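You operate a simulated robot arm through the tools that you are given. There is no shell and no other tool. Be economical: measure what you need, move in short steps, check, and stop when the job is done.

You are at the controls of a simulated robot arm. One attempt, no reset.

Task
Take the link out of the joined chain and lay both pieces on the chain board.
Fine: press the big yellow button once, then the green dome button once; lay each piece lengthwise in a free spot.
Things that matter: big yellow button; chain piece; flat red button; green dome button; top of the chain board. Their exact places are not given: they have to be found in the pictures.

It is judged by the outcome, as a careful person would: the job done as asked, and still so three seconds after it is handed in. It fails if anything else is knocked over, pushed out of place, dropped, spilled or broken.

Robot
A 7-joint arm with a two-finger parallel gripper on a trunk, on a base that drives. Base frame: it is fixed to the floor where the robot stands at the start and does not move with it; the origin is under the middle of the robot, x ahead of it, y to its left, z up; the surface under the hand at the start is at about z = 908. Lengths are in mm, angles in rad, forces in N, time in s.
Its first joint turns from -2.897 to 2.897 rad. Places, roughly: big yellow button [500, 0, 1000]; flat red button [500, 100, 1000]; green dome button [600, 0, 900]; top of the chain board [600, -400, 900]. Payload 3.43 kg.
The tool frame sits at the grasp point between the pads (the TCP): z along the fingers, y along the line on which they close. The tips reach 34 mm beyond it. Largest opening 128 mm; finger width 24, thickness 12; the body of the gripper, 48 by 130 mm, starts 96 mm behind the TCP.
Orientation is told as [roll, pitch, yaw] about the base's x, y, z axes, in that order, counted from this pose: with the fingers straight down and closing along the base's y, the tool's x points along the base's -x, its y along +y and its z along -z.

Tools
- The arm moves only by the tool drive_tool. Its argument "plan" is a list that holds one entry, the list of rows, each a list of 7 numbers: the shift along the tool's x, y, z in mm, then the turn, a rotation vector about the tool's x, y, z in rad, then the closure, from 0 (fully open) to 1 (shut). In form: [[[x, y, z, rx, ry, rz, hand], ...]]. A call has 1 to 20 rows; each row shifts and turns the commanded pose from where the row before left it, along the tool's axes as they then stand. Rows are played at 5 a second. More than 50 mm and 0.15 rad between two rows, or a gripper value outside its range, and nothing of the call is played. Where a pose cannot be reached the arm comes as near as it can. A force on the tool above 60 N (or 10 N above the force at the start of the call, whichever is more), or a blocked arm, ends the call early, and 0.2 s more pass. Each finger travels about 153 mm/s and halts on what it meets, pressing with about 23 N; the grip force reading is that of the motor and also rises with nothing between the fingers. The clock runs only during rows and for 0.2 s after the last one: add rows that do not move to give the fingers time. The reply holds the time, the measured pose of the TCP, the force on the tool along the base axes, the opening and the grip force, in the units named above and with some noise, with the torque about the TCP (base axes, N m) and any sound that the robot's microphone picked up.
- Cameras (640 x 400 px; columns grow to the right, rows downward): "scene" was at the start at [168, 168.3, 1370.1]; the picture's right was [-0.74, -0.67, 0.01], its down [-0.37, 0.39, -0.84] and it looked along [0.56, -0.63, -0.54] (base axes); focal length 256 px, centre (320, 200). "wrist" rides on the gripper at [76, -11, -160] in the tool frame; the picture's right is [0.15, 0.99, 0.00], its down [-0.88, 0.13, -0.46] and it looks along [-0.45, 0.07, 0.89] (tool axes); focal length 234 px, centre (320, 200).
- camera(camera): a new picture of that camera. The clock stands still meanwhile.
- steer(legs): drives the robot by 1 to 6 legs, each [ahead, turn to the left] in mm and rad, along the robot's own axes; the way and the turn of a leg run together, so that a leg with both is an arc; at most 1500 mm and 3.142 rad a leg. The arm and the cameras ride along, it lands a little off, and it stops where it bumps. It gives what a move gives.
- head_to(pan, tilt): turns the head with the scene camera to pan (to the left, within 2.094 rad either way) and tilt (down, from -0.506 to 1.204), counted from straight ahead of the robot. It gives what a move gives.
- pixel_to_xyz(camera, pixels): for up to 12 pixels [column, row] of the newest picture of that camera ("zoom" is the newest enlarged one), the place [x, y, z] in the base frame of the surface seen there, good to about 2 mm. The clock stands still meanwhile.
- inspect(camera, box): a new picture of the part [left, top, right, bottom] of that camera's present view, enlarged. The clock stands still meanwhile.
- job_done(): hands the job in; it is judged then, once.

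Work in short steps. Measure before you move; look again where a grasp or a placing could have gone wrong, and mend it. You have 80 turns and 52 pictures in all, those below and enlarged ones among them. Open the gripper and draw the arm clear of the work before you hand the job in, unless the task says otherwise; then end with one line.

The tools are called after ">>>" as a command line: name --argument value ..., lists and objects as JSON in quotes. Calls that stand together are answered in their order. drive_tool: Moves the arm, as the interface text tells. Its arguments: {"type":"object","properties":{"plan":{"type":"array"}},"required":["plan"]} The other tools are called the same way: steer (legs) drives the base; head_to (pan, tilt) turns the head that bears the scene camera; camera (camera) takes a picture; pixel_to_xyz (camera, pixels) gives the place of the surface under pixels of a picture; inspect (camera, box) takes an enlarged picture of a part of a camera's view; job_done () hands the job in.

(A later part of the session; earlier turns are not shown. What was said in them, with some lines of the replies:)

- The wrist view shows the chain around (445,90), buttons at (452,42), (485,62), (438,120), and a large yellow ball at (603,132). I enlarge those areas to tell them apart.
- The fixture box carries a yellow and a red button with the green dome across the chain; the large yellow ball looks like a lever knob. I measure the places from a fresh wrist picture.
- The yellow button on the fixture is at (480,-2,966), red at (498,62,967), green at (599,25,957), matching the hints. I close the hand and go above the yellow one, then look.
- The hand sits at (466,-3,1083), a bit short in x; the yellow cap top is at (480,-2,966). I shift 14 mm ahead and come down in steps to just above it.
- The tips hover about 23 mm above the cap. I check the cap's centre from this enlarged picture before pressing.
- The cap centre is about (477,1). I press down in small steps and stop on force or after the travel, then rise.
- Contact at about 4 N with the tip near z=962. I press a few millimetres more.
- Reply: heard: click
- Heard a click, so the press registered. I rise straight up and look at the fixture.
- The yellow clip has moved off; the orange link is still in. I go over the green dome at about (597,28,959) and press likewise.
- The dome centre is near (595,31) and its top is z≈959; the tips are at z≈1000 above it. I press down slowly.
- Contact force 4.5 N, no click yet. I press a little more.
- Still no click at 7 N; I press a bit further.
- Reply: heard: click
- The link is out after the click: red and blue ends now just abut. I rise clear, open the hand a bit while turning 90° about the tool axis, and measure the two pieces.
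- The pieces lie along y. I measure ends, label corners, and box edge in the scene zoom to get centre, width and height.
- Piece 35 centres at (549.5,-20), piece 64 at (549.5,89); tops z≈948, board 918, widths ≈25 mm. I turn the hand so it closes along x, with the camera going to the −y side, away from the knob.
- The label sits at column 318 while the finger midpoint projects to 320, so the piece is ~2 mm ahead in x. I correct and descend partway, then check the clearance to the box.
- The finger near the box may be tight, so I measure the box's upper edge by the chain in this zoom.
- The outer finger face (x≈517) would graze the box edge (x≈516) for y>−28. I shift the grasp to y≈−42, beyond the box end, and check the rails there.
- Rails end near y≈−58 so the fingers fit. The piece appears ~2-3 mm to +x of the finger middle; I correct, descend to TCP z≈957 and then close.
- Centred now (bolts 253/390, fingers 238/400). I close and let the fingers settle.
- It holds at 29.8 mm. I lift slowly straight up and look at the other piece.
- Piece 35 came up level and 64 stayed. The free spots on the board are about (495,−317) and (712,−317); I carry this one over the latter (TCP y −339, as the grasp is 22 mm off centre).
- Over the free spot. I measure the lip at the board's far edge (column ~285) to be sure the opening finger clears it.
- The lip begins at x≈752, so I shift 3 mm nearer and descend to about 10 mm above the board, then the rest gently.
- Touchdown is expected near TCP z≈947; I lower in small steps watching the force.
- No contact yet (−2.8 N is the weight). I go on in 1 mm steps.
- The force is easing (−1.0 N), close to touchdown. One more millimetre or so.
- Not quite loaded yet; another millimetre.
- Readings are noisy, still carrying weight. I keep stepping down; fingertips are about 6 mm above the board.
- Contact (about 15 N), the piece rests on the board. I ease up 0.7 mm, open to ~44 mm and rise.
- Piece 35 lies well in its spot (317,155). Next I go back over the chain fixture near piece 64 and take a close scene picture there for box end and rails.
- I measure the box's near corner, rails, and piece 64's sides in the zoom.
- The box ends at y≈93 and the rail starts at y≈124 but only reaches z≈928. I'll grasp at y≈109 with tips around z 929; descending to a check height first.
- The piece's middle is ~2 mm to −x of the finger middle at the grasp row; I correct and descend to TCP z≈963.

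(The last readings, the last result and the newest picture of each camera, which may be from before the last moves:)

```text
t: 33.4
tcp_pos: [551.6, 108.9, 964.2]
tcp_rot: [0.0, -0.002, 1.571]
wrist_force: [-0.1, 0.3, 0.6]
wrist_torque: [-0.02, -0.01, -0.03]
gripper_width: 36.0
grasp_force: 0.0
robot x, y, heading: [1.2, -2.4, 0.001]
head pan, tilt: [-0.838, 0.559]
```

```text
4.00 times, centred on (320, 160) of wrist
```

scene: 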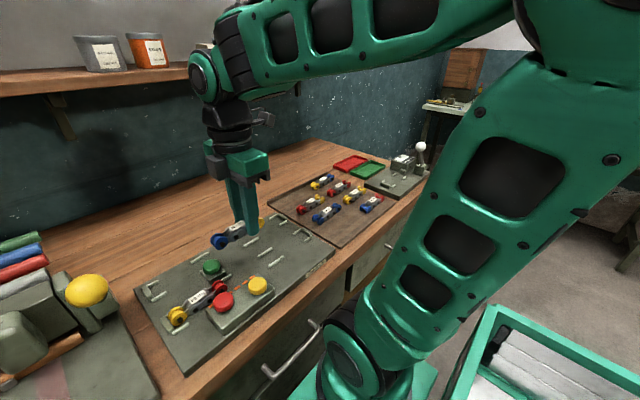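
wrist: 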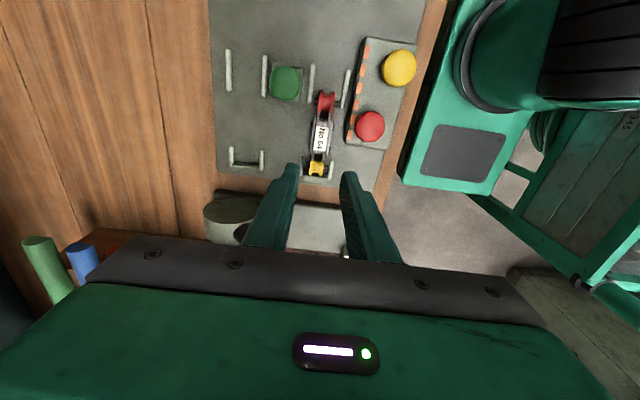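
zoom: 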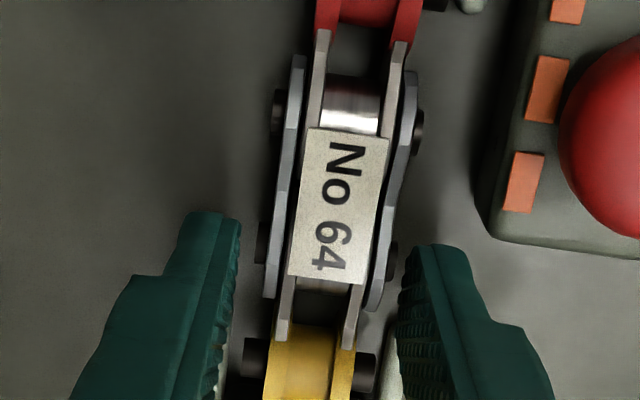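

Fingers straddle the piece evenly, clear of the box corner. I close.

>>> drive_tool --plan '[[[0, 0, 0, 0, 0, 0, 0.8], [0, 0, 0, 0, 0, 0, 1], [0, 0, 0, 0, 0, 0, 1]]]'

>>> drive_tool --plan '[[[0, 0, -5, 0, 0, 0, 1], [0, 0, -10, 0, 0, 0, 1], [0, 0, -20, 0, 0, 0, 1], [0, 0, -35, 0, 0, 0, 1], [0, 0, -40, 0, 0, 0, 1], [0, 0, 0, 0, 0, 0, 1]]]'

>>> camera --camera "wrist"

>>> inspect --camera "scene" --box '[100, 170, 356, 330]'

```text
t: 34.2
tcp_pos: [549.5, 108.9, 964.2]
tcp_rot: [0.0, -0.005, 1.571]
wrist_force: [-0.1, -0.6, -0.2]
wrist_torque: [-0.07, -0.04, -0.04]
gripper_width: 29.4
grasp_force: 23.2
robot x, y, heading: [0.7, -2.0, 0.002]
head pan, tilt: [-0.838, 0.559]
```

```text
t: 35.6
tcp_pos: [553.5, 109.0, 1074.8]
tcp_rot: [0.0, -0.003, 1.572]
wrist_force: [-0.4, 0.2, -1.5]
wrist_torque: [0.07, 0.01, 0.02]
gripper_width: 29.9
grasp_force: 22.8
robot x, y, heading: [-4.0, 3.1, -0.0]
head pan, tilt: [-0.838, 0.559]
```

```text
18 pictures are left
```

wrist: 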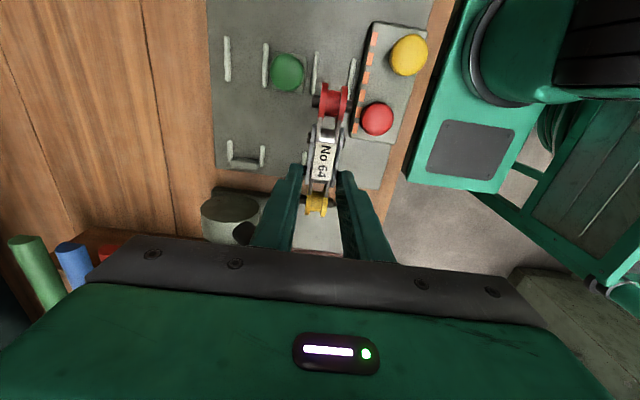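

```text
2.50 times, centred on (228, 250) of scene
```

zoom: 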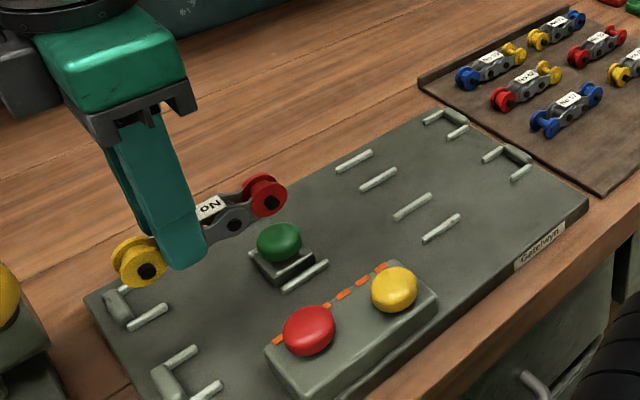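

I check that the held piece is level by measuring both ends in the zoom.

>>> pixel_to_xyz --camera "zoom" --pixels '[[148, 271], [271, 203], [140, 240], [262, 176], [235, 225]]'

```text
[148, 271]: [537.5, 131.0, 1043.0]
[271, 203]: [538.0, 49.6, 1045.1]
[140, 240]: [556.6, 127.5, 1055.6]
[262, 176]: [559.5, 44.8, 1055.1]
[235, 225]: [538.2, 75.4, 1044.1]
```

Level, centre 19 mm to −y of the TCP. I carry it to the free spot at (496,−317), i.e. TCP (496,−298), and go down partway.

>>> drive_tool --plan '[[[45.2, 6.1, 0, 0, 0, 0, 1], [45.2, 6.1, 0, 0, 0, 0, 1], [45.2, 6.1, 0, 0, 0, 0, 1], [45.2, 6.1, 0, 0, 0, 0, 1], [45.2, 6.1, 0, 0, 0, 0, 1], [45.2, 6.1, 0, 0, 0, 0, 1], [45.2, 6.1, 0, 0, 0, 0, 1], [45.2, 6.1, 0, 0, 0, 0, 1], [45.2, 6.1, 0, 0, 0, 0, 1], [0, 0, 40, 0, 0, 0, 1], [0, 0, 0, 0, 0, 0, 1]]]'

>>> camera --camera "wrist"

>>> pixel_to_xyz --camera "wrist" --pixels '[[320, 60], [380, 100], [400, 130], [360, 130], [330, 140], [280, 130], [300, 120], [340, 100]]'

```text
t: 38.0
tcp_pos: [497.4, -298.3, 1035.2]
tcp_rot: [-0.002, -0.003, 1.572]
wrist_force: [0.2, -0.5, -1.7]
wrist_torque: [0.05, 0.0, -0.02]
gripper_width: 29.6
grasp_force: 22.8
robot x, y, heading: [-1.6, -0.5, 0.003]
head pan, tilt: [-0.838, 0.559]
```

```text
16 pictures are left
```

wrist: 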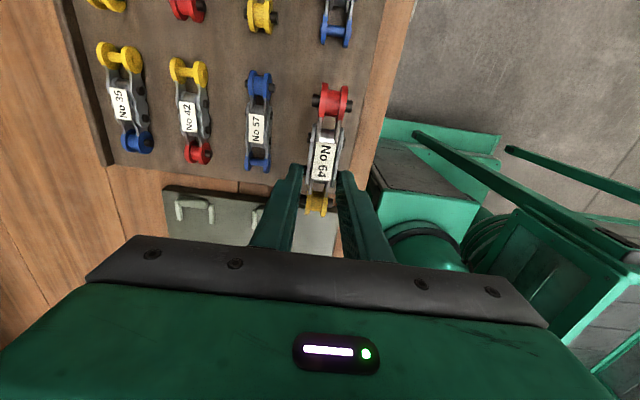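

```text
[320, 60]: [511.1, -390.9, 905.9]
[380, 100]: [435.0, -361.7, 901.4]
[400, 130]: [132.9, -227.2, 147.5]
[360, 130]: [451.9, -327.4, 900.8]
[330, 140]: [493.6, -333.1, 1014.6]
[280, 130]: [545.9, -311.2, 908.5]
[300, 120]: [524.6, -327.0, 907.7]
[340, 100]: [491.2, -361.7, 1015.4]
```

Spot is clear: piece will cover x 484–514, y −264…−370 on the board (near edge x≈457). I descend to just above contact.

>>> drive_tool --plan '[[[0, -2, 35, 0, 0, 0, 1], [0, 0, 30, 0, 0, 0, 1], [0, 0, 10, 0, 0, 0, 1], [0, 0, 3, 0, 0, 0, 1], [0, 0, 0, 0, 0, 0, 1]]]'

```text
t: 39.2
tcp_pos: [496.6, -297.7, 955.9]
tcp_rot: [0.0, -0.001, 1.572]
wrist_force: [0.2, 0.3, -2.7]
wrist_torque: [0.0, 0.0, 0.0]
gripper_width: 29.3
grasp_force: 22.9
robot x, y, heading: [-1.6, 0.1, 0.006]
head pan, tilt: [-0.838, 0.559]
```

Still carrying the weight. I lower 1 mm at a time.

>>> drive_tool --plan '[[[0, 0, 1, 0, 0, 0, 1], [0, 0, 1, 0, 0, 0, 1], [0, 0, 1, 0, 0, 0, 1], [0, 0, 0, 0, 0, 0, 1]]]'

```text
t: 40.2
tcp_pos: [496.8, -298.5, 952.2]
tcp_rot: [0.001, -0.002, 1.57]
wrist_force: [-0.6, 2.3, 2.7]
wrist_torque: [-0.24, 0.05, -0.01]
gripper_width: 29.6
grasp_force: 22.7
robot x, y, heading: [0.7, 5.4, -0.003]
head pan, tilt: [-0.838, 0.559]
```

Contact has begun at the red end (torque −0.24 about x). A further 0.7 mm to seat it.

>>> drive_tool --plan '[[[0, 0, 0.7, 0, 0, 0, 1], [0, 0, 0, 0, 0, 0, 1]]]'

>>> inspect --camera "wrist" --box '[240, 60, 400, 220]'

```text
t: 40.8
tcp_pos: [496.3, -299.8, 952.4]
tcp_rot: [-0.002, -0.001, 1.57]
wrist_force: [0.7, -0.3, 14.4]
wrist_torque: [-0.03, 0.0, -0.02]
gripper_width: 29.7
grasp_force: 22.9
robot x, y, heading: [-3.0, -3.5, -0.001]
head pan, tilt: [-0.838, 0.559]
```

```text
2.50 times, centred on (320, 140) of wrist
```

zoom: 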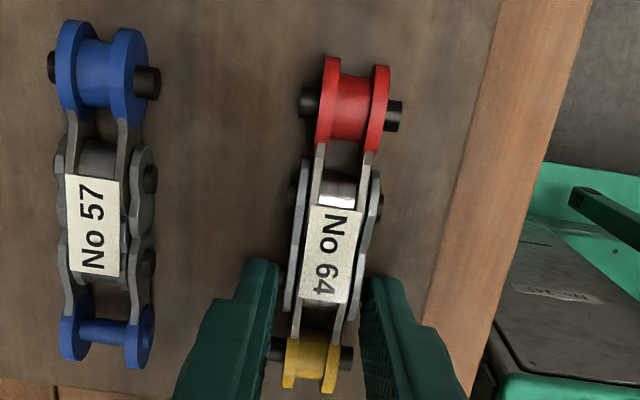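

Seated (14 N, torque vanished). I release and rise clear.

>>> drive_tool --plan '[[[0, 0, -0.7, 0, 0, 0, 1], [0, 0, 0, 0, 0, 0, 0.72], [0, 0, 0, 0, 0, 0, 0.66], [0, 0, 0, 0, 0, 0, 0.66]]]'

>>> drive_tool --plan '[[[0, 0, -15, 0, 0, 0, 0.66], [0, 0, -40, 0, 0, 0, 0.66], [0, 0, -45, 0, 0, 0, 0.6], [0, 0, -45, 0, 0, 0, 0.4], [0, 0, -45, 0, 0, 0, 0.2], [0, 0, -45, 0, 0, 0, 0], [0, 0, 0, 0, 0, 0, 0]]]'

>>> camera --camera "wrist"

>>> camera --camera "scene"

```text
t: 41.8
tcp_pos: [496.5, -299.7, 952.2]
tcp_rot: [-0.003, -0.004, 1.57]
wrist_force: [0.1, 1.0, -0.5]
wrist_torque: [0.01, 0.02, -0.01]
gripper_width: 43.4
grasp_force: 0.1
robot x, y, heading: [-4.6, -1.9, 0.002]
head pan, tilt: [-0.838, 0.559]
```

```text
t: 43.4
tcp_pos: [498.4, -297.9, 1189.8]
tcp_rot: [0.001, -0.003, 1.569]
wrist_force: [-0.5, -0.4, -0.3]
wrist_torque: [0.04, 0.03, 0.02]
gripper_width: 128.0
grasp_force: 0.1
robot x, y, heading: [-1.9, 1.0, -0.002]
head pan, tilt: [-0.838, 0.559]
```

```text
14 pictures are left
```

wrist: 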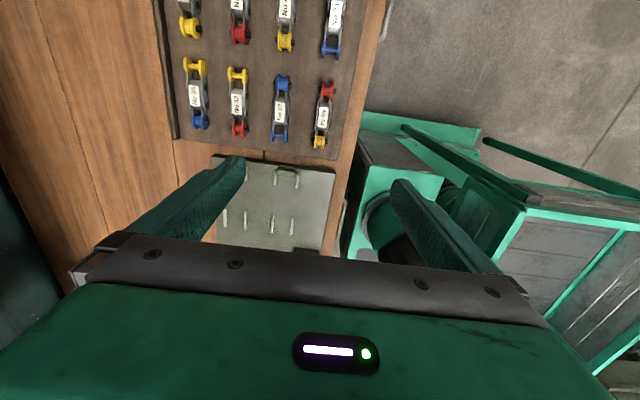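

```text
13 pictures are left
```

scene: 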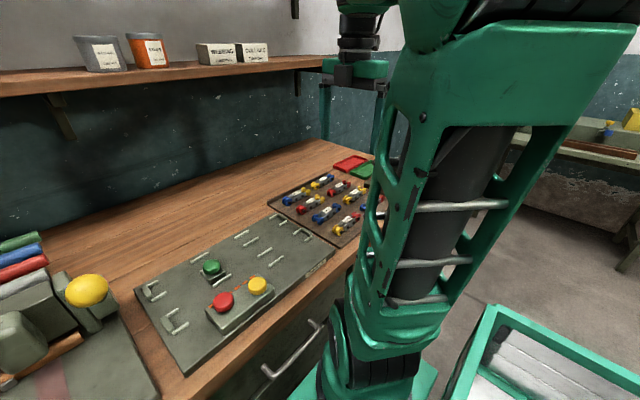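

Both pieces lie lengthwise in the two free spots (35 at (195,95), 64 at (325,115) in the wrist view), the fixture is empty, and the hand is open and clear. I hand in.

>>> job_done

```text
The job is handed in.
```

I took the link out by pressing yellow once and then green once (both clicked). Pieces No 35 and No 64 now lie lengthwise in the two free spots on the chain board, and the job is handed in.
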